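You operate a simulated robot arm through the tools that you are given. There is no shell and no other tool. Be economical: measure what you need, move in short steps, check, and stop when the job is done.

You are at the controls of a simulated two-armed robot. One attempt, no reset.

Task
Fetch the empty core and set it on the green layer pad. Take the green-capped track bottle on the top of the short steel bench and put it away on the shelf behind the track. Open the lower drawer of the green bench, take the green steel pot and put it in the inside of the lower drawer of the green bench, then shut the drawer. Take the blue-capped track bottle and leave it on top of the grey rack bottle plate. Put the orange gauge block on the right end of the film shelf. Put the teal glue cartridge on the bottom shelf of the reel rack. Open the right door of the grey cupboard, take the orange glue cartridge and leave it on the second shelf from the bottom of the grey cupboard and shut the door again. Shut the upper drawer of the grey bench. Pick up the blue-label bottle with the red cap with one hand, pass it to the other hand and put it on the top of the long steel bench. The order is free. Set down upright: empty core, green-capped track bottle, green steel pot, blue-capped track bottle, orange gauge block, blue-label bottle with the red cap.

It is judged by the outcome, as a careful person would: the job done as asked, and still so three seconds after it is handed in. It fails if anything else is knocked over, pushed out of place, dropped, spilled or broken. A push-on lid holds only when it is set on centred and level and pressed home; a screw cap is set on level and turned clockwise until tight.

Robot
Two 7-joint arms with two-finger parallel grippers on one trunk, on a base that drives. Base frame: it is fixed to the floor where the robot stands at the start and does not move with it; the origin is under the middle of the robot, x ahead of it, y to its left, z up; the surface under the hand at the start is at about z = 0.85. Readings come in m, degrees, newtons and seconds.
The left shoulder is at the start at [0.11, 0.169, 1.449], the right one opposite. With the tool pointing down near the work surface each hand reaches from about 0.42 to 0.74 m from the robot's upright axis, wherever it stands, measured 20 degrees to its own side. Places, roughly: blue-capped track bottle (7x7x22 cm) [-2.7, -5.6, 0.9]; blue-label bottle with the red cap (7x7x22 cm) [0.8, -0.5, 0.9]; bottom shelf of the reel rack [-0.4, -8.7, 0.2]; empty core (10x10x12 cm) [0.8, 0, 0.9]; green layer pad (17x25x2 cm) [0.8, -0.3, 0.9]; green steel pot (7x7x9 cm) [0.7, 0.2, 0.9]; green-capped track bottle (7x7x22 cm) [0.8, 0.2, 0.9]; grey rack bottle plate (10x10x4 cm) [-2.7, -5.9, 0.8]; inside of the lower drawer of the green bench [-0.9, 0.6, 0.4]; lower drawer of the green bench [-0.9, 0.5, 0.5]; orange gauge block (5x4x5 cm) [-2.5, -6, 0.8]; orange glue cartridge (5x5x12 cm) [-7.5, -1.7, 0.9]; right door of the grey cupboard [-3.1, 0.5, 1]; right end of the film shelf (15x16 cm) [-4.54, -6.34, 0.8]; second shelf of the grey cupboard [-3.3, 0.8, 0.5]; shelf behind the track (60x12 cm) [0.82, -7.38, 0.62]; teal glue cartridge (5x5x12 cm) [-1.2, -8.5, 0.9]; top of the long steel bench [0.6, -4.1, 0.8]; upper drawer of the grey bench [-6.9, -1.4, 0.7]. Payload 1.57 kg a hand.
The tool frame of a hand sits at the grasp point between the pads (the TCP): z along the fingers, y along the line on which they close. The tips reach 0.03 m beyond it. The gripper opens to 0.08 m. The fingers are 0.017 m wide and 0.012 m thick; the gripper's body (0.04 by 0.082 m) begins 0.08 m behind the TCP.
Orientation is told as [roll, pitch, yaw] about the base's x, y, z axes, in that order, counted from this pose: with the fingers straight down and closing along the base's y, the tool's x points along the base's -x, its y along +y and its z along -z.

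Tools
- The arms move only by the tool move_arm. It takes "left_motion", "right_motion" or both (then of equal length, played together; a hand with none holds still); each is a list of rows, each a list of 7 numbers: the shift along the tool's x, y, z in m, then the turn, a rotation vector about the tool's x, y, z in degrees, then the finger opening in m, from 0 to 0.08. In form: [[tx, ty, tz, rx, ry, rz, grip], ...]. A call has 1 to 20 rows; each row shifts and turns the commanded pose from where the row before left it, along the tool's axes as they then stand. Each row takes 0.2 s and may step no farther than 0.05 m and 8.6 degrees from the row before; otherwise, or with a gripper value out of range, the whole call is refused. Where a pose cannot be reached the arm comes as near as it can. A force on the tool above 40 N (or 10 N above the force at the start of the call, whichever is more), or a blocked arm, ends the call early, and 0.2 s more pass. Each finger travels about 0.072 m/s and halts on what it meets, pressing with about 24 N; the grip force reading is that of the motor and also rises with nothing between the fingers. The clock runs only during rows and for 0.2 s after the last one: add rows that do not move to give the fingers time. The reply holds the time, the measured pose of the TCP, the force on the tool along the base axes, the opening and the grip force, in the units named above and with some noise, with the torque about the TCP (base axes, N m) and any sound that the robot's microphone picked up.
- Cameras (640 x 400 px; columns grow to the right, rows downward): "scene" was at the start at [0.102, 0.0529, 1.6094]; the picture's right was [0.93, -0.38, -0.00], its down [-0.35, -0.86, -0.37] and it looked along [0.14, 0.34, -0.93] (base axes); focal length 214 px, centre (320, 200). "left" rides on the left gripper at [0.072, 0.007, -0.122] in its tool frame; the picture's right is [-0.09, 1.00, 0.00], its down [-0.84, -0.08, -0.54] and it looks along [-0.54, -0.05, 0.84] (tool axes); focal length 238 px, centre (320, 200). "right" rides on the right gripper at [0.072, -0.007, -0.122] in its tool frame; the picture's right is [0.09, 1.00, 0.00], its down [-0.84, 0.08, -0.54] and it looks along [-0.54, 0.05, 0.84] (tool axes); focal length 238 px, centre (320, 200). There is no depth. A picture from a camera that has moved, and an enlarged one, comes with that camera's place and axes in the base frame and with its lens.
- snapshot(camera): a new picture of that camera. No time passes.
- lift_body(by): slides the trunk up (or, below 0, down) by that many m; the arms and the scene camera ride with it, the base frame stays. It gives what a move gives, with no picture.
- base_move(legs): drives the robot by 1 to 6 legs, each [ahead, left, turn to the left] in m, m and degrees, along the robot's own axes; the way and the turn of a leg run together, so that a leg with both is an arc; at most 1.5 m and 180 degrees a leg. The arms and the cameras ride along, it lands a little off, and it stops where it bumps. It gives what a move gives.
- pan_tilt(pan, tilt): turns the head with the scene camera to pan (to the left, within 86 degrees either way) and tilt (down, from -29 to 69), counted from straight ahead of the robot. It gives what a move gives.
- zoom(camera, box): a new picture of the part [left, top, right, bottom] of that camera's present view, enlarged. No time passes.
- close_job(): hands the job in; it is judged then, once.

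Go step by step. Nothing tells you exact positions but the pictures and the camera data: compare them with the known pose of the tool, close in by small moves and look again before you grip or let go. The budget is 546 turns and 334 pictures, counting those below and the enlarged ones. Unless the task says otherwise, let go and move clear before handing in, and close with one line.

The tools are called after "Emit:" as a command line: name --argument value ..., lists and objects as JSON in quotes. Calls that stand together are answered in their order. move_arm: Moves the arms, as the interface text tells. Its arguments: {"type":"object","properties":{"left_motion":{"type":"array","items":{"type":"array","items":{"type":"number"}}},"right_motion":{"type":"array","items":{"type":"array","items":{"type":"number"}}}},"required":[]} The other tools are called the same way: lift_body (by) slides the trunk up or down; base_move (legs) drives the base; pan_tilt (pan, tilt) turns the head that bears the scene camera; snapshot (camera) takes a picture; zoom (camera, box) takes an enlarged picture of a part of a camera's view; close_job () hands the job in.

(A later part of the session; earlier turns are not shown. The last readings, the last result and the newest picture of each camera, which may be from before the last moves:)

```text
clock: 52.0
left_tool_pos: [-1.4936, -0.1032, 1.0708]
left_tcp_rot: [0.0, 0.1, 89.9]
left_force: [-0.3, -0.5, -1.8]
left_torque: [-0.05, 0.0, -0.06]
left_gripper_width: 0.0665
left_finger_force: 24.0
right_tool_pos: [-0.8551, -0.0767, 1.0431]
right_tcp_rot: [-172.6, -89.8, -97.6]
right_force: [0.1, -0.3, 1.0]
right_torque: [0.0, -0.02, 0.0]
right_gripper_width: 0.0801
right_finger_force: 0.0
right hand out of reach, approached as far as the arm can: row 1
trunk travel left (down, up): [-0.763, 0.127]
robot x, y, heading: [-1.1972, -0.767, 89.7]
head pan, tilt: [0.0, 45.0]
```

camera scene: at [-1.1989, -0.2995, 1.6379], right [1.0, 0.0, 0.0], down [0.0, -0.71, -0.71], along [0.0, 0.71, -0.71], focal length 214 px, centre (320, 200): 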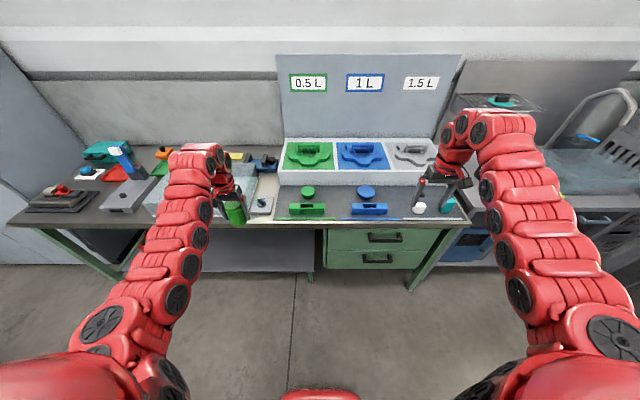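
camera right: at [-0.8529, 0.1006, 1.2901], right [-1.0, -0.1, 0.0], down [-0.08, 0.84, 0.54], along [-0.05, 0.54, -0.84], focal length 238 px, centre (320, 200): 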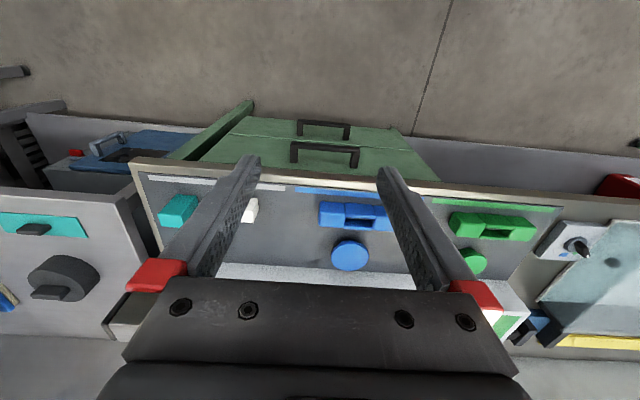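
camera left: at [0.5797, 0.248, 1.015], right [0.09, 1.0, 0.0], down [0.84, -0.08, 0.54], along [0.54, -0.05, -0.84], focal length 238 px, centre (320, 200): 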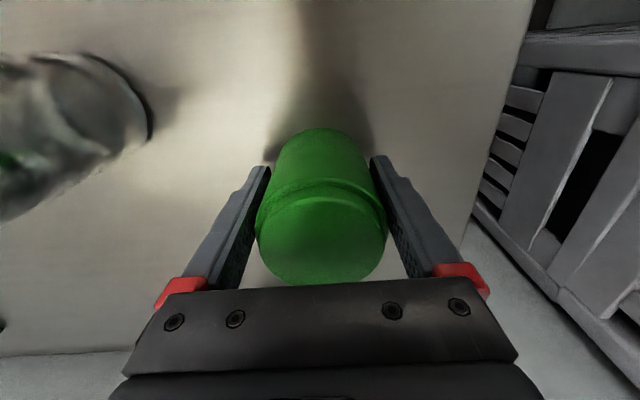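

The right hand now points forward. Next I'll roll it 90° and lower the trunk 0.4.

Emit:
move_arm --right_motion '[[0, 0, 0, 0, 0, 8.2, 0.08], [0, 0, 0, 0, 0, 8.2, 0.08], [0, 0, 0, 0, 0, 8.2, 0.08], [0, 0, 0, 0, 0, 8.2, 0.08], [0, 0, 0, 0, 0, 8.2, 0.08], [0, 0, 0, 0, 0, 8.2, 0.08], [0, 0, 0, 0, 0, 8.2, 0.08], [0, 0, 0, 0, 0, 8.2, 0.08], [0, 0, 0, 0, 0, 8.2, 0.08], [0, 0, 0, 0, 0, 8.2, 0.08], [0, 0, 0, 0, 0, 8, 0.08]]'

Emit:
lift_body --by -0.4

Emit:
snapshot --camera "right"

Emit:
snapshot --camera "scene"

```text
clock: 54.4
left_tool_pos: [-1.4932, -0.1033, 1.0717]
left_tcp_rot: [-0.1, 0.0, 89.7]
left_force: [-0.3, -0.2, -2.6]
left_torque: [-0.01, -0.02, 0.03]
left_gripper_width: 0.0668
left_finger_force: 24.3
right_tool_pos: [-0.8547, -0.0757, 1.0436]
right_tcp_rot: [90.1, 0.2, -0.2]
right_force: [-0.1, 0.5, 0.0]
right_torque: [-0.01, 0.0, -0.03]
right_gripper_width: 0.0802
right_finger_force: 0.1
trunk travel left (down, up): [-0.763, 0.127]
robot x, y, heading: [-1.1978, -0.7672, 89.9]
head pan, tilt: [0.0, 45.0]
```

```text
clock: 58.2
left_tool_pos: [-1.4938, -0.1034, 0.6718]
left_tcp_rot: [0.1, 0.1, 89.8]
left_force: [0.7, -0.4, -2.9]
left_torque: [-0.03, 0.0, 0.01]
left_gripper_width: 0.0667
left_finger_force: 24.3
right_tool_pos: [-0.8558, -0.0768, 0.6435]
right_tcp_rot: [90.2, -0.1, -0.1]
right_force: [0.6, 0.0, -1.0]
right_torque: [-0.01, -0.03, 0.02]
right_gripper_width: 0.08
right_finger_force: 0.2
trunk travel left (down, up): [-0.363, 0.527]
robot x, y, heading: [-1.2003, -0.7682, 89.7]
head pan, tilt: [0.0, 45.0]
```

```text
304 pictures are left
camera right: at [-0.9277, -0.1985, 0.6365], right [-0.09, 0.0, 1.0], down [0.84, -0.54, 0.08], along [0.54, 0.84, 0.05], focal length 238 px, centre (320, 200)
```

right: 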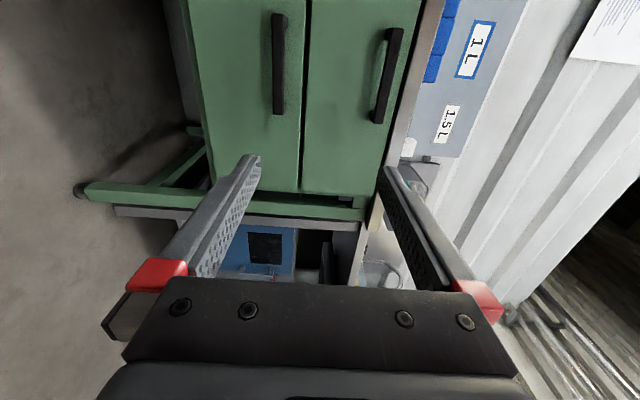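

```text
303 pictures are left
camera scene: at [-1.1983, -0.6047, 1.2379], right [1.0, 0.0, 0.0], down [0.0, -0.71, -0.71], along [0.0, 0.71, -0.71], focal length 214 px, centre (320, 200)
```

scene: 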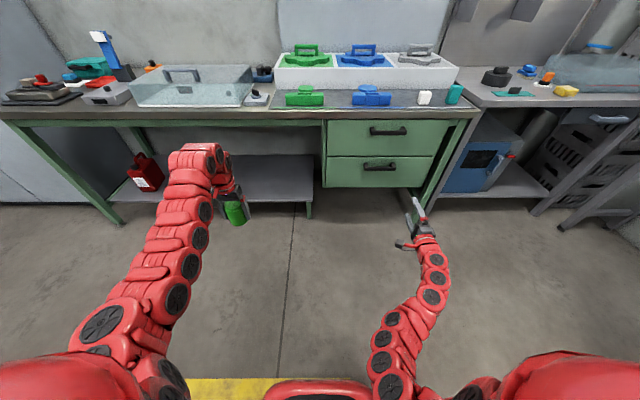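

The lower handle is at about (-0.886, 0.325, 0.562). I'll align the right hand with it and drive forward to just short of it.

Emit:
move_arm --right_motion '[[0.01, -0.04, 0, 0, 0, 0, 0.08], [0.02, -0.041, 0, 0, 0, 0, 0.08]]'

Emit:
base_move --legs '[[0.27, 0, 0]]'

Emit:
snapshot --camera "right"

Emit:
snapshot --camera "scene"

```text
clock: 58.8
left_tool_pos: [-1.4939, -0.1039, 0.6709]
left_tcp_rot: [0.0, 0.1, 89.8]
left_force: [-0.4, -0.3, -3.2]
left_torque: [-0.02, -0.04, -0.04]
left_gripper_width: 0.0668
left_finger_force: 24.0
right_tool_pos: [-0.8839, -0.0761, 0.5629]
right_tcp_rot: [90.2, 0.0, -0.2]
right_force: [1.4, 0.1, 0.6]
right_torque: [0.01, 0.02, -0.01]
right_gripper_width: 0.08
right_finger_force: 0.0
trunk travel left (down, up): [-0.363, 0.527]
robot x, y, heading: [-1.2033, -0.7659, 90.0]
head pan, tilt: [0.0, 45.0]
```

```text
clock: 60.7
left_tool_pos: [-1.4941, 0.1649, 0.6709]
left_tcp_rot: [0.0, 0.1, 89.9]
left_force: [0.8, 0.3, -1.9]
left_torque: [-0.01, 0.03, -0.03]
left_gripper_width: 0.0669
left_finger_force: 24.1
right_tool_pos: [-0.8839, 0.1927, 0.5638]
right_tcp_rot: [90.0, 0.0, -0.1]
right_force: [-0.8, -0.2, 0.7]
right_torque: [0.05, -0.02, 0.02]
right_gripper_width: 0.0798
right_finger_force: 0.2
trunk travel left (down, up): [-0.363, 0.527]
robot x, y, heading: [-1.1986, -0.4992, 89.7]
head pan, tilt: [0.0, 45.0]
```

```text
302 pictures are left
camera right: at [-0.956, 0.0712, 0.5557], right [-0.09, 0.0, 1.0], down [0.84, -0.54, 0.08], along [0.54, 0.84, 0.05], focal length 238 px, centre (320, 200)
```

right: 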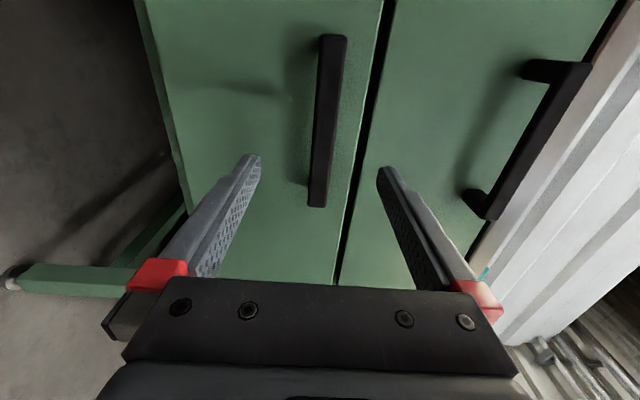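

```text
301 pictures are left
camera scene: at [-1.1979, -0.3351, 1.2378], right [1.0, 0.0, 0.0], down [0.0, -0.71, -0.71], along [0.0, 0.71, -0.71], focal length 214 px, centre (320, 200)
```

scene: 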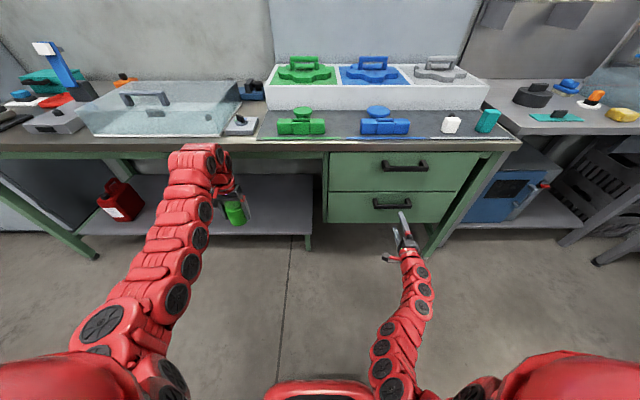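

I'm aligned. I'll advance the fingers toward the bar in steps.

Emit:
move_arm --right_motion '[[0, 0.002, 0.03, 0, 0, 0, 0.08], [0, 0, 0.03, 0, 0, 0, 0.08], [0, 0, 0.02, 0, 0, 0, 0.08]]'

Emit:
snapshot --camera "right"

```text
clock: 61.5
left_tool_pos: [-1.4929, 0.165, 0.6712]
left_tcp_rot: [0.0, 0.1, 90.0]
left_force: [0.1, -0.2, -1.7]
left_torque: [0.0, 0.01, 0.01]
left_gripper_width: 0.0666
left_finger_force: 23.7
right_tool_pos: [-0.884, 0.2725, 0.5654]
right_tcp_rot: [90.1, 0.0, -0.1]
right_force: [-0.1, -0.7, 0.0]
right_torque: [-0.01, 0.01, 0.03]
right_gripper_width: 0.08
right_finger_force: 0.0
trunk travel left (down, up): [-0.363, 0.527]
robot x, y, heading: [-1.1998, -0.5005, 89.9]
head pan, tilt: [0.0, 45.0]
```

```text
300 pictures are left
camera right: at [-0.9564, 0.1509, 0.5584], right [-0.09, 0.0, 1.0], down [0.84, -0.54, 0.08], along [0.54, 0.84, 0.05], focal length 238 px, centre (320, 200)
```

right: 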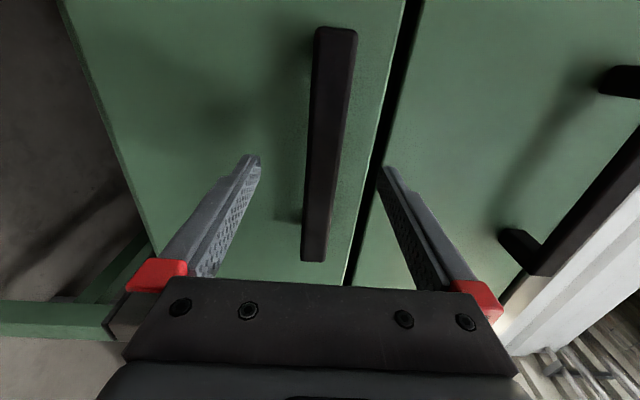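

The bar front is at y≈0.293 and I'm centred on it. I'll move in 2 cm and close.

Emit:
move_arm --right_motion '[[0, 0, 0.01, 0, 0, 0, 0.08], [0, 0, 0.01, 0, 0, 0, 0.08], [0, 0, 0, 0, 0, 0, 0.0], [0, 0, 0, 0, 0, 0, 0.0], [0, 0, 0, 0, 0, 0, 0.0], [0, 0, 0, 0, 0, 0, 0.0]]'

Emit:
snapshot --camera "right"

```text
clock: 62.9
left_tool_pos: [-1.4937, 0.1647, 0.6725]
left_tcp_rot: [0.0, 0.0, 89.9]
left_force: [-0.2, 0.9, -1.3]
left_torque: [-0.02, 0.01, 0.01]
left_gripper_width: 0.0667
left_finger_force: 24.0
right_tool_pos: [-0.8843, 0.2926, 0.5676]
right_tcp_rot: [90.3, 0.0, 0.0]
right_force: [-0.4, 2.7, 2.6]
right_torque: [-0.03, -0.01, -0.06]
right_gripper_width: 0.022
right_finger_force: 34.7
trunk travel left (down, up): [-0.363, 0.527]
robot x, y, heading: [-1.2003, -0.497, 89.9]
head pan, tilt: [0.0, 45.0]
```

```text
299 pictures are left
camera right: at [-0.9566, 0.1712, 0.5592], right [-0.09, 0.0, 1.0], down [0.84, -0.54, 0.08], along [0.54, 0.84, 0.05], focal length 238 px, centre (320, 200)
```

right: 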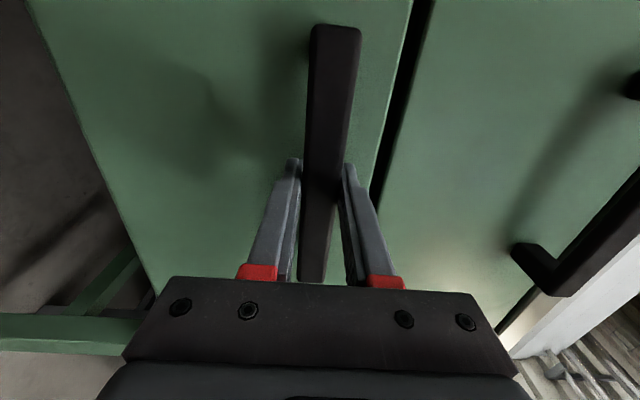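

The bar is gripped. I'll pull by driving back gently.

Emit:
base_move --legs '[[-0.1, 0, 0]]'

Emit:
snapshot --camera "right"

```text
clock: 64.0
left_tool_pos: [-1.4945, 0.0657, 0.6723]
left_tcp_rot: [0.1, 0.0, 90.0]
left_force: [-0.2, -0.7, -2.4]
left_torque: [-0.04, -0.03, 0.0]
left_gripper_width: 0.0671
left_finger_force: 24.2
right_tool_pos: [-0.8847, 0.1953, 0.5672]
right_tcp_rot: [90.3, 0.0, 0.0]
right_force: [12.2, -0.6, 5.0]
right_torque: [-0.08, -0.15, -0.9]
right_gripper_width: 0.0218
right_finger_force: 34.5
trunk travel left (down, up): [-0.363, 0.527]
robot x, y, heading: [-1.1942, -0.5943, 89.7]
head pan, tilt: [0.0, 45.0]
```

```text
298 pictures are left
camera right: at [-0.9566, 0.0733, 0.5592], right [-0.09, 0.0, 1.0], down [0.84, -0.54, 0.08], along [0.54, 0.84, 0.05], focal length 238 px, centre (320, 200)
```

right: 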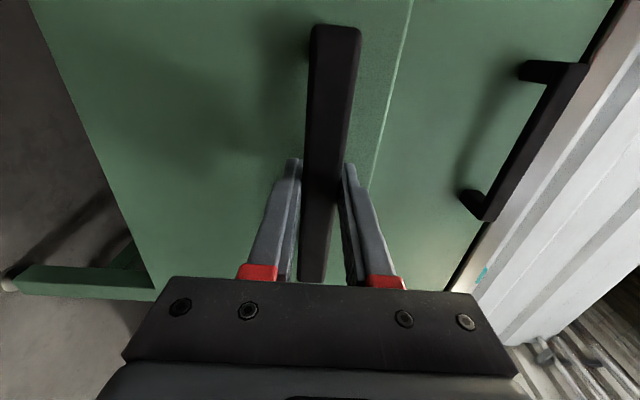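

The drawer is following. I'll pull further.

Emit:
base_move --legs '[[-0.2, 0, 0]]'

Emit:
snapshot --camera "scene"

```text
clock: 65.6
left_tool_pos: [-1.4953, -0.1329, 0.672]
left_tcp_rot: [0.1, 0.0, 90.0]
left_force: [0.7, -0.7, -2.5]
left_torque: [-0.04, 0.0, -0.02]
left_gripper_width: 0.0669
left_finger_force: 23.6
right_tool_pos: [-0.8841, -0.0013, 0.5673]
right_tcp_rot: [90.2, 0.1, -0.1]
right_force: [14.5, 0.4, 4.6]
right_torque: [-0.2, 0.2, -0.7]
right_gripper_width: 0.0218
right_finger_force: 35.2
trunk travel left (down, up): [-0.363, 0.527]
robot x, y, heading: [-1.1968, -0.796, 90.2]
head pan, tilt: [0.0, 45.0]
```

```text
297 pictures are left
camera scene: at [-1.197, -0.6324, 1.2381], right [1.0, 0.0, 0.0], down [0.0, -0.71, -0.71], along [0.0, 0.71, -0.71], focal length 214 px, centre (320, 200)
```

scene: 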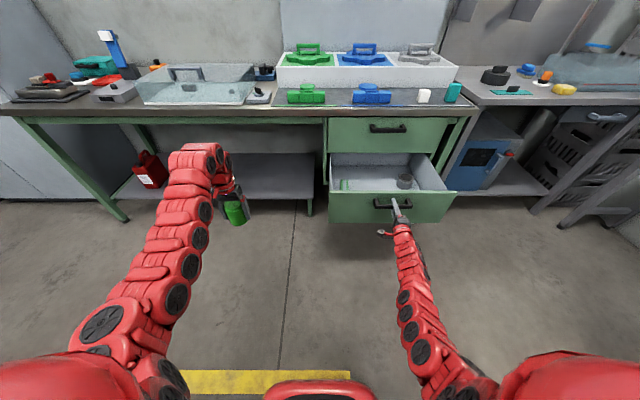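

The drawer is open about 0.29 m with two small items inside. I'll zoom in to find a clear spot.

Emit:
zoom --camera "scene" --box '[310, 110, 470, 230]'

```text
3.33 times, centred on (390, 170) of scene
camera zoom: at [-1.197, -0.6324, 1.2381], right [1.0, 0.0, 0.0], down [0.0, -0.71, -0.71], along [0.0, 0.71, -0.71], focal length 715 px, centre (87, 300)
```

zoom: 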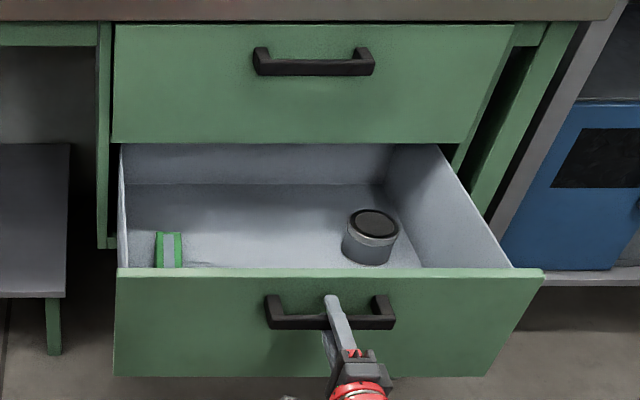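

A free spot in the drawer is around (-0.90, 0.195). I'll release the handle, back off, and tuck the right hand in with the tool down.

Emit:
move_arm --right_motion '[[0, 0, 0, 0, 0, 0, 0.08], [0, 0, 0, 0, 0, 0, 0.08], [0, 0, 0, 0, 0, 0, 0.08], [0, 0, -0.03, 0, 0, 0, 0.08], [0, 0, -0.04, 0, 0, 0, 0.08], [0, 0, -0.04, 0, 0, 0, 0.08]]'

Emit:
base_move --legs '[[-0.15, 0, 0]]'

Emit:
move_arm --right_motion '[[0, 0, 0, 0, 0, -8.2, 0.08], [0, 0, 0, 0, 0, -8.2, 0.08], [0, 0, 0, 0, 0, -8.2, 0.08], [0, 0, 0, 0, 0, -8.2, 0.08], [0, 0, 0, 0, 0, -8.2, 0.08], [0, 0, 0, 0, 0, -8.2, 0.08], [0, 0, 0, 0, 0, -8.2, 0.08], [0, 0, 0, 0, 0, -8.2, 0.08], [0, 0, 0, 0, 0, -8.2, 0.08], [0, 0, 0, 0, 0, -8.2, 0.08], [0, 0, 0, 0, 0, -8, 0.08]]'

Emit:
move_arm --right_motion '[[0, 0, 0, 0, 8.2, 0, 0.08], [0, 0, 0, 0, 8.2, 0, 0.08], [0, 0, 0, 0, 8.2, 0, 0.08], [0, 0, 0, 0, 8.2, 0, 0.08], [0, 0, 0, 0, 8.2, 0, 0.08], [0, 0, 0, 0, 8.2, 0, 0.08], [0, 0, 0, 0, 8.2, 0, 0.08], [0, 0, 0, 0, 8.2, 0, 0.08], [0, 0, 0, 0, 8.2, 0, 0.08], [0, 0, 0, 0, 8.2, 0, 0.08], [0, 0, 0, 0, 8, 0, 0.08], [0, 0, 0.03, 0, 0, 0, 0.08], [0, 0, 0.03, 0, 0, 0, 0.08], [0.03, 0, 0.03, 0, 0, 0, 0.08], [0.03, 0, 0.03, 0, 0, 0, 0.08], [0.03, 0, 0, 0, 0, 0, 0.08], [0.03, 0, 0, 0, 0, 0, 0.08], [0.03, 0, 0, 0, 0, 0, 0.08]]'

```text
clock: 67.0
left_tool_pos: [-1.4972, -0.1325, 0.6717]
left_tcp_rot: [-0.1, 0.0, 90.1]
left_force: [0.4, -0.2, -1.6]
left_torque: [-0.02, 0.0, -0.02]
left_gripper_width: 0.0668
left_finger_force: 24.2
right_tool_pos: [-0.8837, -0.1098, 0.5678]
right_tcp_rot: [90.1, -0.1, -0.1]
right_force: [-0.3, -0.5, -0.7]
right_torque: [-0.03, -0.01, 0.02]
right_gripper_width: 0.0804
right_finger_force: 0.1
trunk travel left (down, up): [-0.363, 0.527]
robot x, y, heading: [-1.1988, -0.796, 90.0]
head pan, tilt: [0.0, 45.0]
```

```text
clock: 68.4
left_tool_pos: [-1.4959, -0.2842, 0.6726]
left_tcp_rot: [0.0, 0.0, 90.2]
left_force: [-0.4, 0.1, -2.0]
left_torque: [0.01, 0.0, -0.02]
left_gripper_width: 0.0666
left_finger_force: 23.9
right_tool_pos: [-0.8842, -0.26, 0.5675]
right_tcp_rot: [90.2, -0.1, 0.0]
right_force: [0.2, -0.7, 0.8]
right_torque: [0.0, 0.03, 0.01]
right_gripper_width: 0.0802
right_finger_force: 0.1
trunk travel left (down, up): [-0.363, 0.527]
robot x, y, heading: [-1.1961, -0.9448, 90.0]
head pan, tilt: [0.0, 45.0]
```

```text
clock: 70.8
left_tool_pos: [-1.4967, -0.283, 0.6708]
left_tcp_rot: [0.0, 0.0, 90.2]
left_force: [0.0, -0.1, -3.6]
left_torque: [-0.06, 0.01, 0.0]
left_gripper_width: 0.0668
left_finger_force: 24.3
right_tool_pos: [-0.8841, -0.2603, 0.5666]
right_tcp_rot: [-133.5, -89.8, -136.5]
right_force: [0.2, 0.2, -0.4]
right_torque: [0.01, -0.01, 0.0]
right_gripper_width: 0.08
right_finger_force: 0.1
trunk travel left (down, up): [-0.363, 0.527]
robot x, y, heading: [-1.1986, -0.9435, 90.1]
head pan, tilt: [0.0, 45.0]
```

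```text
clock: 74.6
left_tool_pos: [-1.4967, -0.2825, 0.6715]
left_tcp_rot: [0.0, 0.1, 90.4]
left_force: [-0.3, -0.3, -2.1]
left_torque: [0.0, 0.01, 0.01]
left_gripper_width: 0.0669
left_finger_force: 23.9
right_tool_pos: [-0.8861, -0.4085, 0.4447]
right_tcp_rot: [-0.1, -0.2, 90.0]
right_force: [-1.2, 0.1, 0.0]
right_torque: [-0.02, 0.03, 0.01]
right_gripper_width: 0.08
right_finger_force: 0.1
trunk travel left (down, up): [-0.363, 0.527]
robot x, y, heading: [-1.1987, -0.9459, 90.2]
head pan, tilt: [0.0, 45.0]
```

Next I'll raise the trunk 0.1 for clearance, slide right to bring the pot in line with the drawer, and look.

Emit:
lift_body --by 0.1

Emit:
base_move --legs '[[0, -0.59, 0], [0.2, 0, 0]]'

Emit:
snapshot --camera "scene"

Emit:
snapshot --camera "left"

```text
clock: 76.0
left_tool_pos: [-1.4968, -0.2834, 0.7714]
left_tcp_rot: [0.0, 0.1, 90.2]
left_force: [-0.1, 0.0, -1.9]
left_torque: [-0.04, 0.03, -0.03]
left_gripper_width: 0.0671
left_finger_force: 24.0
right_tool_pos: [-0.8865, -0.4084, 0.5452]
right_tcp_rot: [-0.1, 0.0, 90.0]
right_force: [0.7, 0.4, -0.1]
right_torque: [-0.03, 0.01, 0.03]
right_gripper_width: 0.08
right_finger_force: 0.0
trunk travel left (down, up): [-0.463, 0.427]
robot x, y, heading: [-1.1971, -0.9433, 90.4]
head pan, tilt: [0.0, 45.0]
```

```text
clock: 80.5
left_tool_pos: [-0.9097, -0.0842, 0.7696]
left_tcp_rot: [0.1, 0.1, 90.4]
left_force: [-0.4, 0.6, -2.6]
left_torque: [-0.03, -0.04, -0.01]
left_gripper_width: 0.0668
left_finger_force: 24.8
right_tool_pos: [-0.2985, -0.2081, 0.5453]
right_tcp_rot: [0.0, -0.1, 90.2]
right_force: [-0.1, -0.5, 1.5]
right_torque: [0.01, 0.0, 0.01]
right_gripper_width: 0.0799
right_finger_force: 0.1
trunk travel left (down, up): [-0.463, 0.427]
robot x, y, heading: [-0.6114, -0.7473, 90.3]
head pan, tilt: [0.0, 45.0]
```

```text
295 pictures are left
camera scene: at [-0.6086, -0.5812, 1.3377], right [1.0, 0.01, 0.0], down [0.01, -0.71, -0.71], along [-0.01, 0.71, -0.71], focal length 214 px, centre (320, 200)
```

scene: 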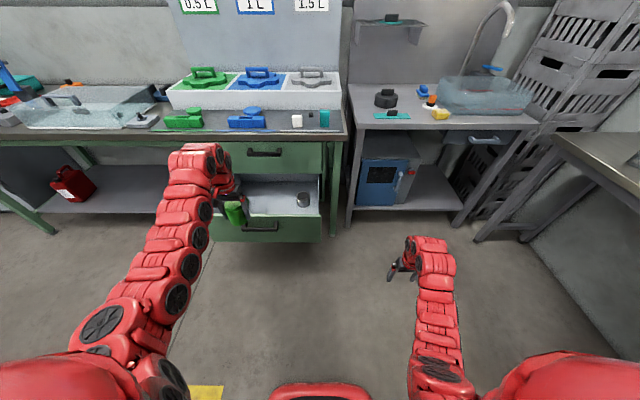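

```text
294 pictures are left
camera left: at [-0.9146, -0.1563, 0.8925], right [-1.0, 0.09, 0.0], down [0.07, 0.84, 0.54], along [0.05, 0.54, -0.84], focal length 238 px, centre (320, 200)
```

left: 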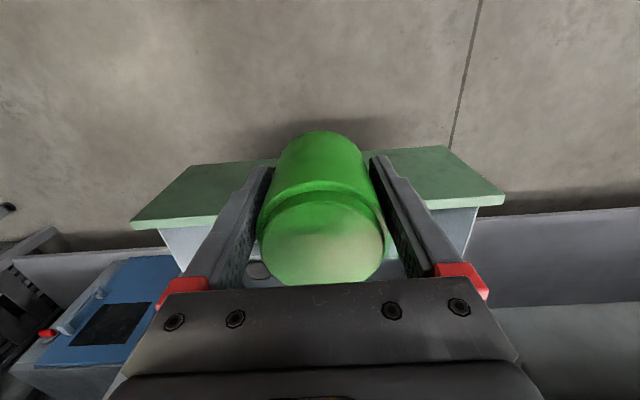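

The path is clear. I'll drive forward so the pot is over the drawer.

Emit:
base_move --legs '[[0.275, 0, 0]]'

Emit:
snapshot --camera "scene"

Emit:
snapshot --camera "left"

```text
clock: 82.5
left_tool_pos: [-0.9061, 0.1973, 0.7705]
left_tcp_rot: [0.0, 0.1, 90.0]
left_force: [-0.6, -0.1, -2.3]
left_torque: [-0.02, -0.03, -0.02]
left_gripper_width: 0.0667
left_finger_force: 24.4
right_tool_pos: [-0.2944, 0.0712, 0.5433]
right_tcp_rot: [-0.2, -0.1, 89.8]
right_force: [0.1, 0.2, 0.4]
right_torque: [-0.01, -0.01, 0.01]
right_gripper_width: 0.0799
right_finger_force: 0.0
trunk travel left (down, up): [-0.463, 0.427]
robot x, y, heading: [-0.6094, -0.4654, 89.9]
head pan, tilt: [0.0, 45.0]
```

```text
293 pictures are left
camera scene: at [-0.6088, -0.3011, 1.3378], right [1.0, 0.0, 0.0], down [0.0, -0.71, -0.71], along [0.0, 0.71, -0.71], focal length 214 px, centre (320, 200)
```

scene: 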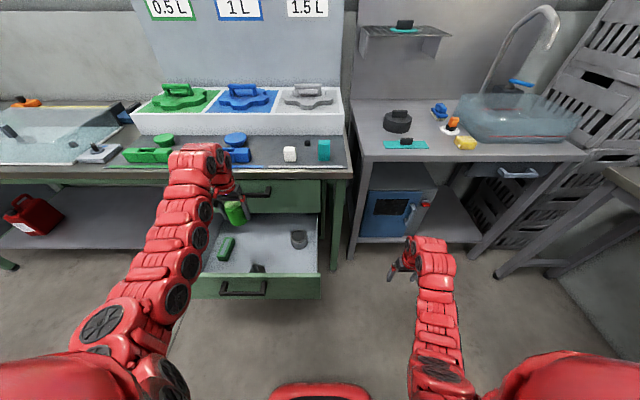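

```text
292 pictures are left
camera left: at [-0.9121, 0.1259, 0.8926], right [-1.0, 0.09, 0.0], down [0.08, 0.84, 0.54], along [0.05, 0.54, -0.84], focal length 238 px, centre (320, 200)
```

left: 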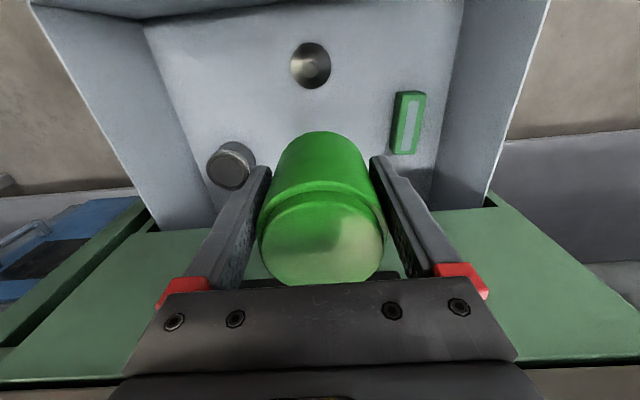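

There's another round item near (-0.895, 0.15), right under the pot. A clearer spot is (-0.765, 0.19), so I'll shift right 0.14.

Emit:
base_move --legs '[[-0.006, -0.14, 0]]'

Emit:
lift_body --by -0.14

Emit:
snapshot --camera "left"

Emit:
snapshot --camera "scene"

```text
clock: 83.8
left_tool_pos: [-0.7626, 0.1912, 0.7726]
left_tcp_rot: [0.1, 0.0, 89.9]
left_force: [-0.3, 0.8, -2.8]
left_torque: [-0.02, 0.01, 0.02]
left_gripper_width: 0.0667
left_finger_force: 24.0
right_tool_pos: [-0.1526, 0.0646, 0.5441]
right_tcp_rot: [0.0, -0.2, 89.8]
right_force: [-0.5, -0.4, 0.2]
right_torque: [-0.01, 0.02, 0.01]
right_gripper_width: 0.0799
right_finger_force: 0.1
trunk travel left (down, up): [-0.463, 0.427]
robot x, y, heading: [-0.4648, -0.4701, 90.0]
head pan, tilt: [0.0, 45.0]
```

```text
clock: 85.5
left_tool_pos: [-0.7635, 0.1917, 0.6314]
left_tcp_rot: [-0.1, 0.0, 89.9]
left_force: [0.1, 0.5, -2.6]
left_torque: [0.02, -0.02, -0.02]
left_gripper_width: 0.0665
left_finger_force: 23.8
right_tool_pos: [-0.1528, 0.0645, 0.4051]
right_tcp_rot: [-0.1, -0.2, 89.8]
right_force: [-0.1, -0.3, -0.3]
right_torque: [0.01, -0.02, -0.05]
right_gripper_width: 0.0802
right_finger_force: 0.0
trunk travel left (down, up): [-0.323, 0.567]
robot x, y, heading: [-0.4695, -0.4702, 90.2]
head pan, tilt: [0.0, 45.0]
```

```text
291 pictures are left
camera left: at [-0.7695, 0.1196, 0.7533], right [-1.0, 0.09, 0.0], down [0.08, 0.84, 0.54], along [0.05, 0.54, -0.84], focal length 238 px, centre (320, 200)
```

left: 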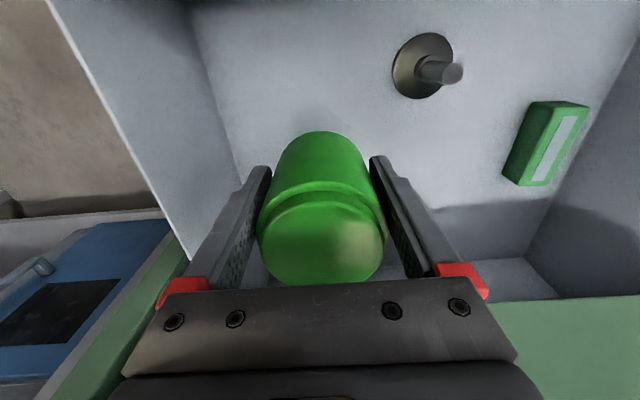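

```text
290 pictures are left
camera scene: at [-0.4667, -0.3081, 1.198], right [1.0, 0.0, 0.0], down [0.0, -0.71, -0.71], along [0.0, 0.71, -0.71], focal length 214 px, centre (320, 200)
```

scene: 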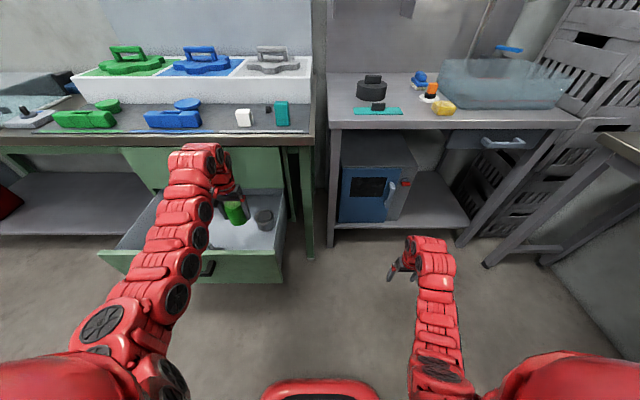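

The spot is clear. I'll lower the arm toward the drawer floor.

Emit:
move_arm --left_motion '[[0, 0, 0.03, 0, 0, 0, 0.05], [0, 0, 0.03, 0, 0, 0, 0.05], [0, 0, 0.02, 0, 0, 0, 0.05], [0, 0, 0.01, 0, 0, 0, 0.05], [0, 0, 0, 0, 0, 0, 0.05]]'

Emit:
snapshot --camera "left"

Emit:
zoom --camera "scene" --box '[100, 140, 320, 300]'

```text
clock: 86.7
left_tool_pos: [-0.7629, 0.1928, 0.5419]
left_tcp_rot: [0.0, 0.2, 89.9]
left_force: [-0.6, -0.4, -2.8]
left_torque: [-0.06, 0.0, 0.03]
left_gripper_width: 0.0667
left_finger_force: 23.9
right_tool_pos: [-0.1524, 0.064, 0.4056]
right_tcp_rot: [0.0, -0.2, 89.8]
right_force: [1.3, 0.5, 0.1]
right_torque: [0.01, 0.01, -0.01]
right_gripper_width: 0.0797
right_finger_force: 0.1
trunk travel left (down, up): [-0.323, 0.567]
robot x, y, heading: [-0.4669, -0.4714, 89.9]
head pan, tilt: [0.0, 45.0]
```

```text
289 pictures are left
camera left: at [-0.7692, 0.1198, 0.6633], right [-1.0, 0.09, 0.0], down [0.08, 0.84, 0.54], along [0.05, 0.54, -0.84], focal length 238 px, centre (320, 200)
```

left: 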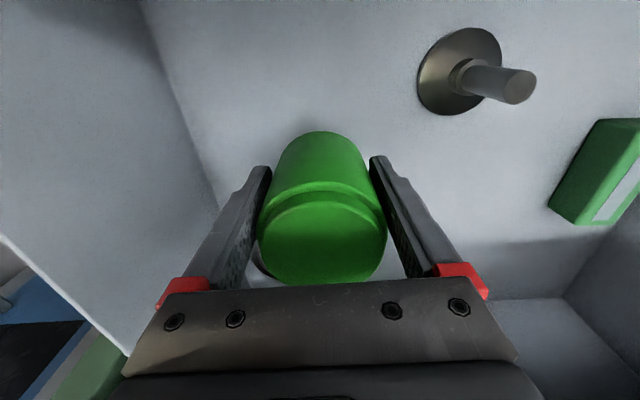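

```text
2.50 times, centred on (210, 220) of scene
camera zoom: at [-0.4667, -0.3079, 1.1979], right [1.0, 0.0, 0.0], down [0.0, -0.71, -0.71], along [0.0, 0.71, -0.71], focal length 536 px, centre (595, 150)
```

zoom: 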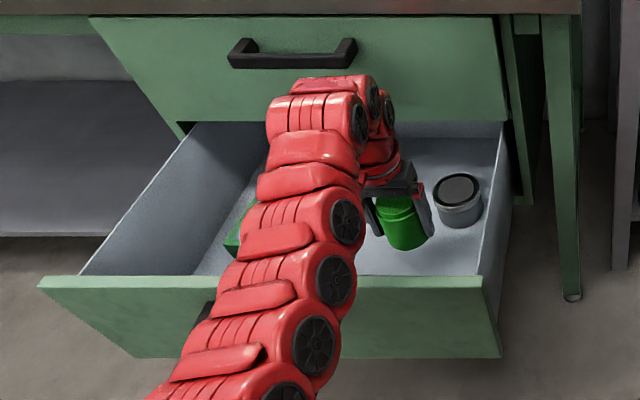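

Emit:
move_arm --left_motion '[[0, 0, 0.01, 0, 0, 0, 0.05], [0, 0, 0.01, 0, 0, 0, 0.05], [0, 0, 0.005, 0, 0, 0, 0.05], [0, 0, 0.003, 0, 0, 0, 0.05], [0, 0, 0.003, 0, 0, 0, 0.05]]'

```text
clock: 87.9
left_tool_pos: [-0.7628, 0.1919, 0.5095]
left_tcp_rot: [0.0, 0.1, 89.9]
left_force: [0.7, -0.8, -2.4]
left_torque: [-0.01, 0.01, 0.0]
left_gripper_width: 0.0665
left_finger_force: 23.9
right_tool_pos: [-0.1536, 0.065, 0.405]
right_tcp_rot: [-0.1, -0.2, 89.8]
right_force: [0.0, 0.0, 0.7]
right_torque: [0.0, 0.04, 0.0]
right_gripper_width: 0.08
right_finger_force: 0.0
trunk travel left (down, up): [-0.323, 0.567]
robot x, y, heading: [-0.4715, -0.4682, 90.1]
head pan, tilt: [0.0, 45.0]
```

Emit:
move_arm --left_motion '[[0, 0, 0.003, 0, 0, 0, 0.05], [0, 0, 0.003, 0, 0, 0, 0.05], [0, 0, 0.002, 0, 0, 0, 0.05], [0, 0, 0, 0, 0, 0, 0.05]]'

Emit:
snapshot --camera "left"

```text
clock: 88.9
left_tool_pos: [-0.7632, 0.1922, 0.5021]
left_tcp_rot: [0.1, 0.1, 90.0]
left_force: [0.9, 0.3, -3.0]
left_torque: [-0.04, 0.01, -0.01]
left_gripper_width: 0.0667
left_finger_force: 24.6
right_tool_pos: [-0.1527, 0.0638, 0.4046]
right_tcp_rot: [-0.1, -0.2, 89.7]
right_force: [0.8, 0.3, -0.5]
right_torque: [0.02, -0.02, 0.01]
right_gripper_width: 0.0799
right_finger_force: 0.0
trunk travel left (down, up): [-0.323, 0.567]
robot x, y, heading: [-0.4668, -0.4679, 90.1]
head pan, tilt: [0.0, 45.0]
```

```text
287 pictures are left
camera left: at [-0.7697, 0.1191, 0.6238], right [-1.0, 0.09, 0.0], down [0.08, 0.84, 0.54], along [0.05, 0.54, -0.84], focal length 238 px, centre (320, 200)
```

left: 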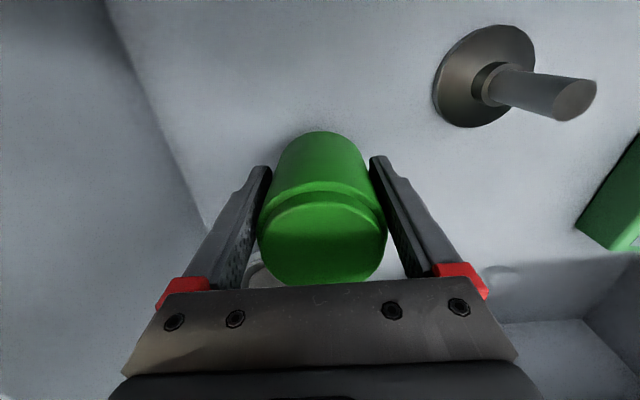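

Emit:
move_arm --left_motion '[[0, 0, 0.003, 0, 0, 0, 0.05], [0, 0, 0.003, 0, 0, 0, 0.05], [0, 0, 0.003, 0, 0, 0, 0.05], [0, 0, 0, 0, 0, 0, 0.05]]'

```text
clock: 89.9
left_tool_pos: [-0.7635, 0.1923, 0.4935]
left_tcp_rot: [0.0, -0.1, 89.9]
left_force: [-0.2, 0.4, -2.4]
left_torque: [-0.03, 0.0, 0.04]
left_gripper_width: 0.0667
left_finger_force: 24.0
right_tool_pos: [-0.1534, 0.0637, 0.4059]
right_tcp_rot: [-0.1, -0.2, 89.8]
right_force: [0.0, -0.5, -0.2]
right_torque: [0.02, 0.01, -0.01]
right_gripper_width: 0.0802
right_finger_force: 0.0
trunk travel left (down, up): [-0.323, 0.567]
robot x, y, heading: [-0.468, -0.4694, 89.8]
head pan, tilt: [0.0, 45.0]
```

Emit:
move_arm --left_motion '[[0, 0, 0.003, 0, 0, 0, 0.05], [0, 0, 0.003, 0, 0, 0, 0.05], [0, 0, 0.003, 0, 0, 0, 0.05], [0, 0, 0, 0, 0, 0, 0.05]]'

```text
clock: 90.9
left_tool_pos: [-0.7635, 0.1909, 0.4839]
left_tcp_rot: [0.0, 0.2, 89.9]
left_force: [-0.6, 0.1, -1.9]
left_torque: [-0.01, -0.01, 0.0]
left_gripper_width: 0.0666
left_finger_force: 24.0
right_tool_pos: [-0.1533, 0.0641, 0.4054]
right_tcp_rot: [-0.2, -0.2, 89.8]
right_force: [0.3, 0.0, -0.2]
right_torque: [0.02, -0.03, 0.05]
right_gripper_width: 0.08
right_finger_force: 0.1
trunk travel left (down, up): [-0.323, 0.567]
robot x, y, heading: [-0.4669, -0.4715, 89.9]
head pan, tilt: [0.0, 45.0]
```

Emit:
move_arm --left_motion '[[0, 0, 0.003, 0, 0, 0, 0.05], [0, 0, 0.003, 0, 0, 0, 0.05], [0, 0, 0.003, 0, 0, 0, 0.05], [0, 0, 0, 0, 0, 0, 0.05]]'

Emit:
snapshot --camera "left"

```text
clock: 91.9
left_tool_pos: [-0.7628, 0.1938, 0.4762]
left_tcp_rot: [0.0, -0.1, 89.9]
left_force: [0.6, -0.1, -1.9]
left_torque: [-0.04, 0.04, 0.01]
left_gripper_width: 0.0669
left_finger_force: 24.0
right_tool_pos: [-0.1529, 0.064, 0.4051]
right_tcp_rot: [-0.2, -0.2, 89.8]
right_force: [0.5, -0.1, 0.0]
right_torque: [0.0, 0.01, 0.05]
right_gripper_width: 0.0798
right_finger_force: 0.0
trunk travel left (down, up): [-0.323, 0.567]
robot x, y, heading: [-0.4654, -0.4709, 90.0]
head pan, tilt: [0.0, 45.0]
```

```text
286 pictures are left
camera left: at [-0.7688, 0.12, 0.5974], right [-1.0, 0.09, 0.0], down [0.08, 0.84, 0.54], along [0.05, 0.54, -0.84], focal length 238 px, centre (320, 200)
```

left: 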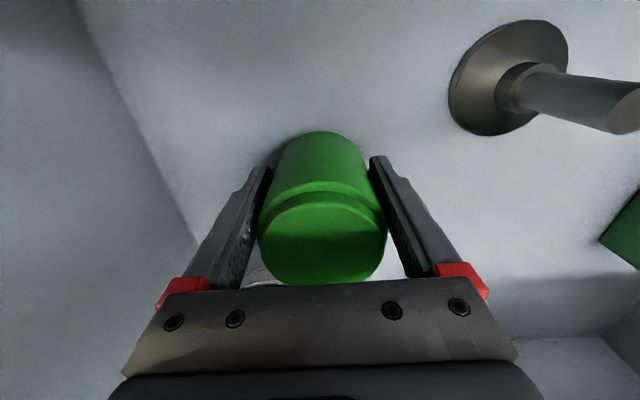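

The drawer floor is at about z≈0.42, so contact should come at TCP≈0.465.

Emit:
move_arm --left_motion '[[0, 0, 0.003, 0, 0, 0, 0.05], [0, 0, 0.003, 0, 0, 0, 0.05], [0, 0, 0.002, 0, 0, 0, 0.05], [0, 0, 0.002, 0, 0, 0, 0.05], [0, 0, 0, 0, 0, 0, 0.05]]'

```text
clock: 93.1
left_tool_pos: [-0.7634, 0.1909, 0.4667]
left_tcp_rot: [0.0, 0.0, 89.9]
left_force: [-0.3, 1.1, -1.5]
left_torque: [0.0, 0.04, -0.02]
left_gripper_width: 0.0664
left_finger_force: 24.3
right_tool_pos: [-0.1542, 0.0642, 0.4056]
right_tcp_rot: [-0.1, -0.2, 89.8]
right_force: [0.5, -0.2, 0.2]
right_torque: [-0.01, -0.03, -0.03]
right_gripper_width: 0.0801
right_finger_force: 0.0
trunk travel left (down, up): [-0.323, 0.567]
robot x, y, heading: [-0.4672, -0.4693, 90.0]
head pan, tilt: [0.0, 45.0]
```

Emit:
move_arm --left_motion '[[0, 0, 0.002, 0, 0, 0, 0.05], [0, 0, 0.002, 0, 0, 0, 0.05], [0, 0, 0.002, 0, 0, 0, 0.05], [0, 0, 0, 0, 0, 0, 0.05]]'

```text
clock: 94.1
left_tool_pos: [-0.7626, 0.1925, 0.4595]
left_tcp_rot: [0.1, 0.0, 89.9]
left_force: [-0.4, 0.3, -2.6]
left_torque: [-0.01, 0.02, -0.02]
left_gripper_width: 0.0666
left_finger_force: 24.0
right_tool_pos: [-0.1538, 0.0638, 0.4049]
right_tcp_rot: [-0.1, -0.2, 89.8]
right_force: [0.1, -0.5, -0.7]
right_torque: [0.01, -0.01, -0.02]
right_gripper_width: 0.0798
right_finger_force: 0.2
trunk travel left (down, up): [-0.323, 0.567]
robot x, y, heading: [-0.4677, -0.4719, 90.0]
head pan, tilt: [0.0, 45.0]
```

Emit:
move_arm --left_motion '[[0, 0, 0.002, 0, 0, 0, 0.05], [0, 0, 0.002, 0, 0, 0, 0.05], [0, 0, 0.002, 0, 0, 0, 0.05], [0, 0, 0, 0, 0, 0, 0.05]]'

Emit:
zoom --camera "scene" --box '[200, 170, 300, 260]'

```text
clock: 95.1
left_tool_pos: [-0.7622, 0.1903, 0.4554]
left_tcp_rot: [0.1, -0.1, 90.0]
left_force: [-0.9, -0.6, 15.3]
left_torque: [0.23, -0.27, -0.01]
left_gripper_width: 0.0665
left_finger_force: 24.2
right_tool_pos: [-0.1529, 0.063, 0.4064]
right_tcp_rot: [0.0, -0.2, 89.7]
right_force: [-0.3, 1.0, -0.1]
right_torque: [0.01, 0.01, -0.01]
right_gripper_width: 0.0801
right_finger_force: 0.0
trunk travel left (down, up): [-0.323, 0.567]
robot x, y, heading: [-0.4658, -0.4727, 90.2]
head pan, tilt: [0.0, 45.0]
```

```text
4.44 times, centred on (250, 215) of scene
camera zoom: at [-0.4659, -0.3098, 1.1983], right [1.0, 0.0, 0.0], down [0.0, -0.71, -0.71], along [0.0, 0.71, -0.71], focal length 953 px, centre (631, 133)
```

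zoom: 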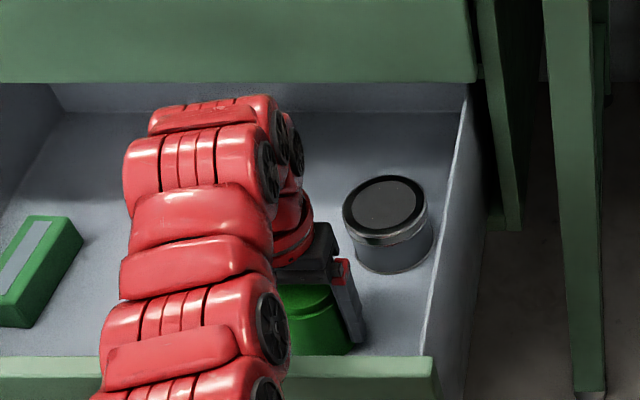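

There is contact at 15 N. I'll release and lift straight up.

Emit:
move_arm --left_motion '[[0, 0, -0.002, 0, 0, 0, 0.08], [0, 0, 0, 0, 0, 0, 0.08], [0, 0, 0, 0, 0, 0, 0.08], [0, 0, -0.02, 0, 0, 0, 0.08], [0, 0, -0.03, 0, 0, 0, 0.08], [0, 0, -0.04, 0, 0, 0, 0.08], [0, 0, -0.05, 0, 0, 0, 0.08], [0, 0, -0.03, 0, 0, 0, 0.08]]'

Emit:
lift_body --by 0.15

Emit:
snapshot --camera "left"

```text
clock: 96.9
left_tool_pos: [-0.7645, 0.1921, 0.6271]
left_tcp_rot: [0.1, 0.0, 90.0]
left_force: [0.0, -0.6, 0.0]
left_torque: [-0.06, 0.01, 0.02]
left_gripper_width: 0.08
left_finger_force: 0.0
right_tool_pos: [-0.1535, 0.0638, 0.4044]
right_tcp_rot: [0.0, -0.2, 89.8]
right_force: [-0.5, 0.3, -0.2]
right_torque: [-0.01, -0.03, 0.02]
right_gripper_width: 0.0803
right_finger_force: 0.1
trunk travel left (down, up): [-0.323, 0.567]
robot x, y, heading: [-0.4699, -0.4692, 90.2]
head pan, tilt: [0.0, 45.0]
```

```text
clock: 98.6
left_tool_pos: [-0.7643, 0.192, 0.7754]
left_tcp_rot: [-0.1, -0.1, 89.9]
left_force: [-0.7, -1.3, 0.9]
left_torque: [0.02, 0.0, 0.01]
left_gripper_width: 0.08
left_finger_force: 0.1
right_tool_pos: [-0.1538, 0.0644, 0.5541]
right_tcp_rot: [0.0, -0.2, 89.7]
right_force: [0.8, 1.2, -0.6]
right_torque: [0.02, 0.03, -0.02]
right_gripper_width: 0.08
right_finger_force: 0.1
trunk travel left (down, up): [-0.473, 0.417]
robot x, y, heading: [-0.4661, -0.4729, 90.0]
head pan, tilt: [0.0, 45.0]
```

```text
284 pictures are left
camera left: at [-0.7704, 0.1203, 0.897], right [-1.0, 0.09, 0.0], down [0.08, 0.84, 0.54], along [0.05, 0.54, -0.84], focal length 238 px, centre (320, 200)
```

left: 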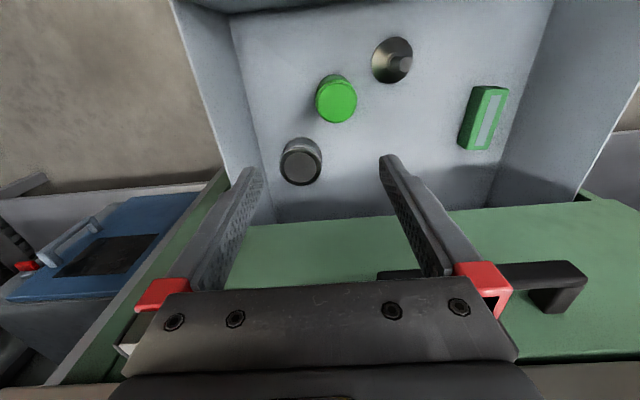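

The pot stands in the drawer, clear of the other items. To shut the drawer I'll back off and turn the left hand to point forward, then push on the panel centre below the handle.

Emit:
base_move --legs '[[-0.4, 0, 0], [0, 0.12, 0]]'

Emit:
move_arm --left_motion '[[0, 0, 0.04, 0, 0, 0, 0], [0, 0, 0.04, 0, 0, 0, 0], [0, 0, 0.04, 0, 0, 0, 0], [-0.01, 0, 0, 0, -8.2, 0, 0], [-0.01, 0, 0, 0, -8.2, 0, 0], [0, 0, 0, 0, -8.2, 0, 0], [0, 0, 0, 0, -8.2, 0, 0], [0, 0, 0, 0, -8.2, 0, 0], [0, 0, 0, 0, -8.2, 0, 0], [0, 0, 0, 0, -8.2, 0, 0], [0, 0, 0, 0, -8.2, 0, 0], [0, 0, 0, 0, -8.2, 0, 0], [0, 0, 0, 0, -8.2, 0, 0], [0, 0, 0, 0, -8, 0, 0]]'

Emit:
snapshot --camera "scene"

```text
clock: 102.0
left_tool_pos: [-0.8879, -0.2205, 0.7764]
left_tcp_rot: [-0.1, 0.0, 90.5]
left_force: [0.3, 0.5, 0.4]
left_torque: [0.05, -0.06, 0.01]
left_gripper_width: 0.08
left_finger_force: 0.1
right_tool_pos: [-0.2752, -0.3448, 0.5559]
right_tcp_rot: [-0.2, -0.1, 90.1]
right_force: [0.3, 0.9, 0.1]
right_torque: [0.01, -0.02, 0.01]
right_gripper_width: 0.0798
right_finger_force: 0.0
trunk travel left (down, up): [-0.473, 0.417]
robot x, y, heading: [-0.582, -0.883, 90.4]
head pan, tilt: [0.0, 45.0]
```

```text
clock: 105.0
left_tool_pos: [-0.8862, -0.2012, 0.657]
left_tcp_rot: [-42.0, -89.8, 132.4]
left_force: [0.5, 0.7, -0.3]
left_torque: [-0.01, -0.01, 0.0]
left_gripper_width: 0.0
left_finger_force: 21.8
right_tool_pos: [-0.2748, -0.3449, 0.554]
right_tcp_rot: [0.0, -0.2, 90.2]
right_force: [0.1, -0.3, -1.2]
right_torque: [-0.02, 0.04, 0.0]
right_gripper_width: 0.0801
right_finger_force: 0.0
trunk travel left (down, up): [-0.473, 0.417]
robot x, y, heading: [-0.5826, -0.8826, 90.5]
head pan, tilt: [0.0, 45.0]
```

```text
283 pictures are left
camera scene: at [-0.5839, -0.7188, 1.3479], right [1.0, 0.01, 0.0], down [0.01, -0.71, -0.71], along [-0.01, 0.71, -0.71], focal length 214 px, centre (320, 200)
```

scene: 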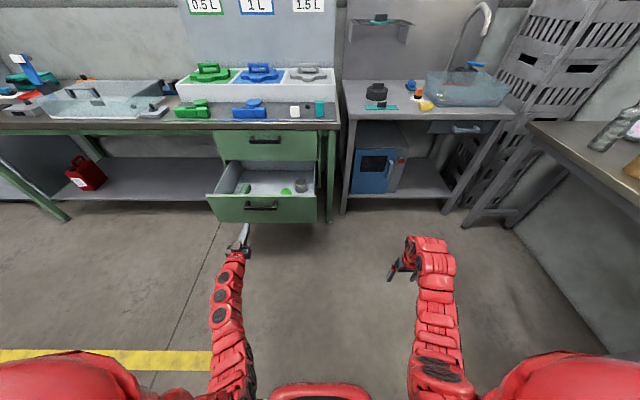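

Emit:
lift_body --by -0.16

Emit:
base_move --legs '[[0.2, 0, -0.5]]'

Emit:
snapshot --camera "scene"

Emit:
snapshot --camera "left"

```text
clock: 106.8
left_tool_pos: [-0.8862, -0.2012, 0.4982]
left_tcp_rot: [51.5, -89.9, 39.0]
left_force: [-0.1, -0.5, 0.7]
left_torque: [0.01, 0.02, 0.02]
left_gripper_width: 0.0002
left_finger_force: 21.7
right_tool_pos: [-0.2744, -0.3435, 0.3955]
right_tcp_rot: [0.0, -0.3, 90.2]
right_force: [0.0, 0.7, -0.2]
right_torque: [0.02, 0.02, -0.02]
right_gripper_width: 0.0798
right_finger_force: 0.1
trunk travel left (down, up): [-0.313, 0.577]
robot x, y, heading: [-0.584, -0.8822, 90.7]
head pan, tilt: [0.0, 45.0]
```

```text
clock: 108.4
left_tool_pos: [-0.8825, 0.0046, 0.4972]
left_tcp_rot: [18.8, -89.9, 71.3]
left_force: [-1.0, 1.3, -0.2]
left_torque: [-0.01, -0.02, 0.02]
left_gripper_width: 0.0
left_finger_force: 20.9
right_tool_pos: [-0.2719, -0.1424, 0.395]
right_tcp_rot: [0.0, -0.2, 89.9]
right_force: [-0.3, 0.0, -0.1]
right_torque: [-0.02, -0.01, -0.03]
right_gripper_width: 0.0802
right_finger_force: 0.1
trunk travel left (down, up): [-0.313, 0.577]
robot x, y, heading: [-0.5846, -0.6795, 90.1]
head pan, tilt: [0.0, 45.0]
```

```text
282 pictures are left
camera scene: at [-0.5844, -0.5147, 1.1878], right [1.0, 0.0, 0.0], down [0.0, -0.71, -0.71], along [0.0, 0.71, -0.71], focal length 214 px, centre (320, 200)
```

scene: 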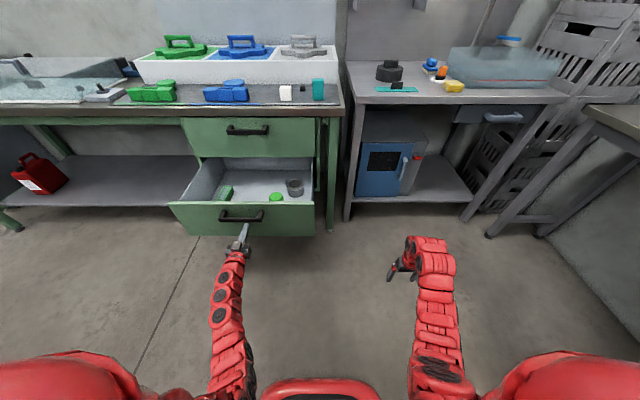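

```text
281 pictures are left
camera left: at [-0.8891, -0.1176, 0.4248], right [-1.0, 0.0, 0.09], down [0.08, -0.54, 0.84], along [0.05, 0.84, 0.54], focal length 238 px, centre (320, 200)
```

left: 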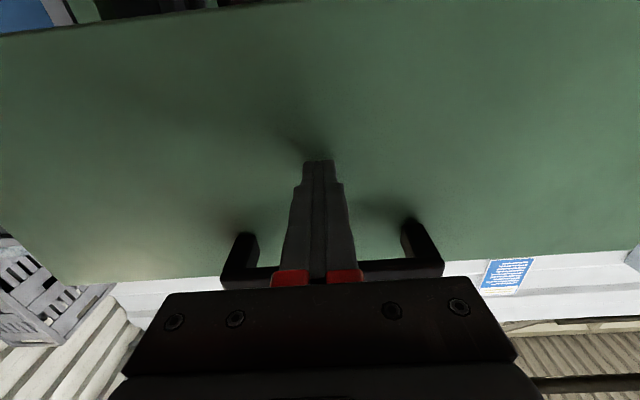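

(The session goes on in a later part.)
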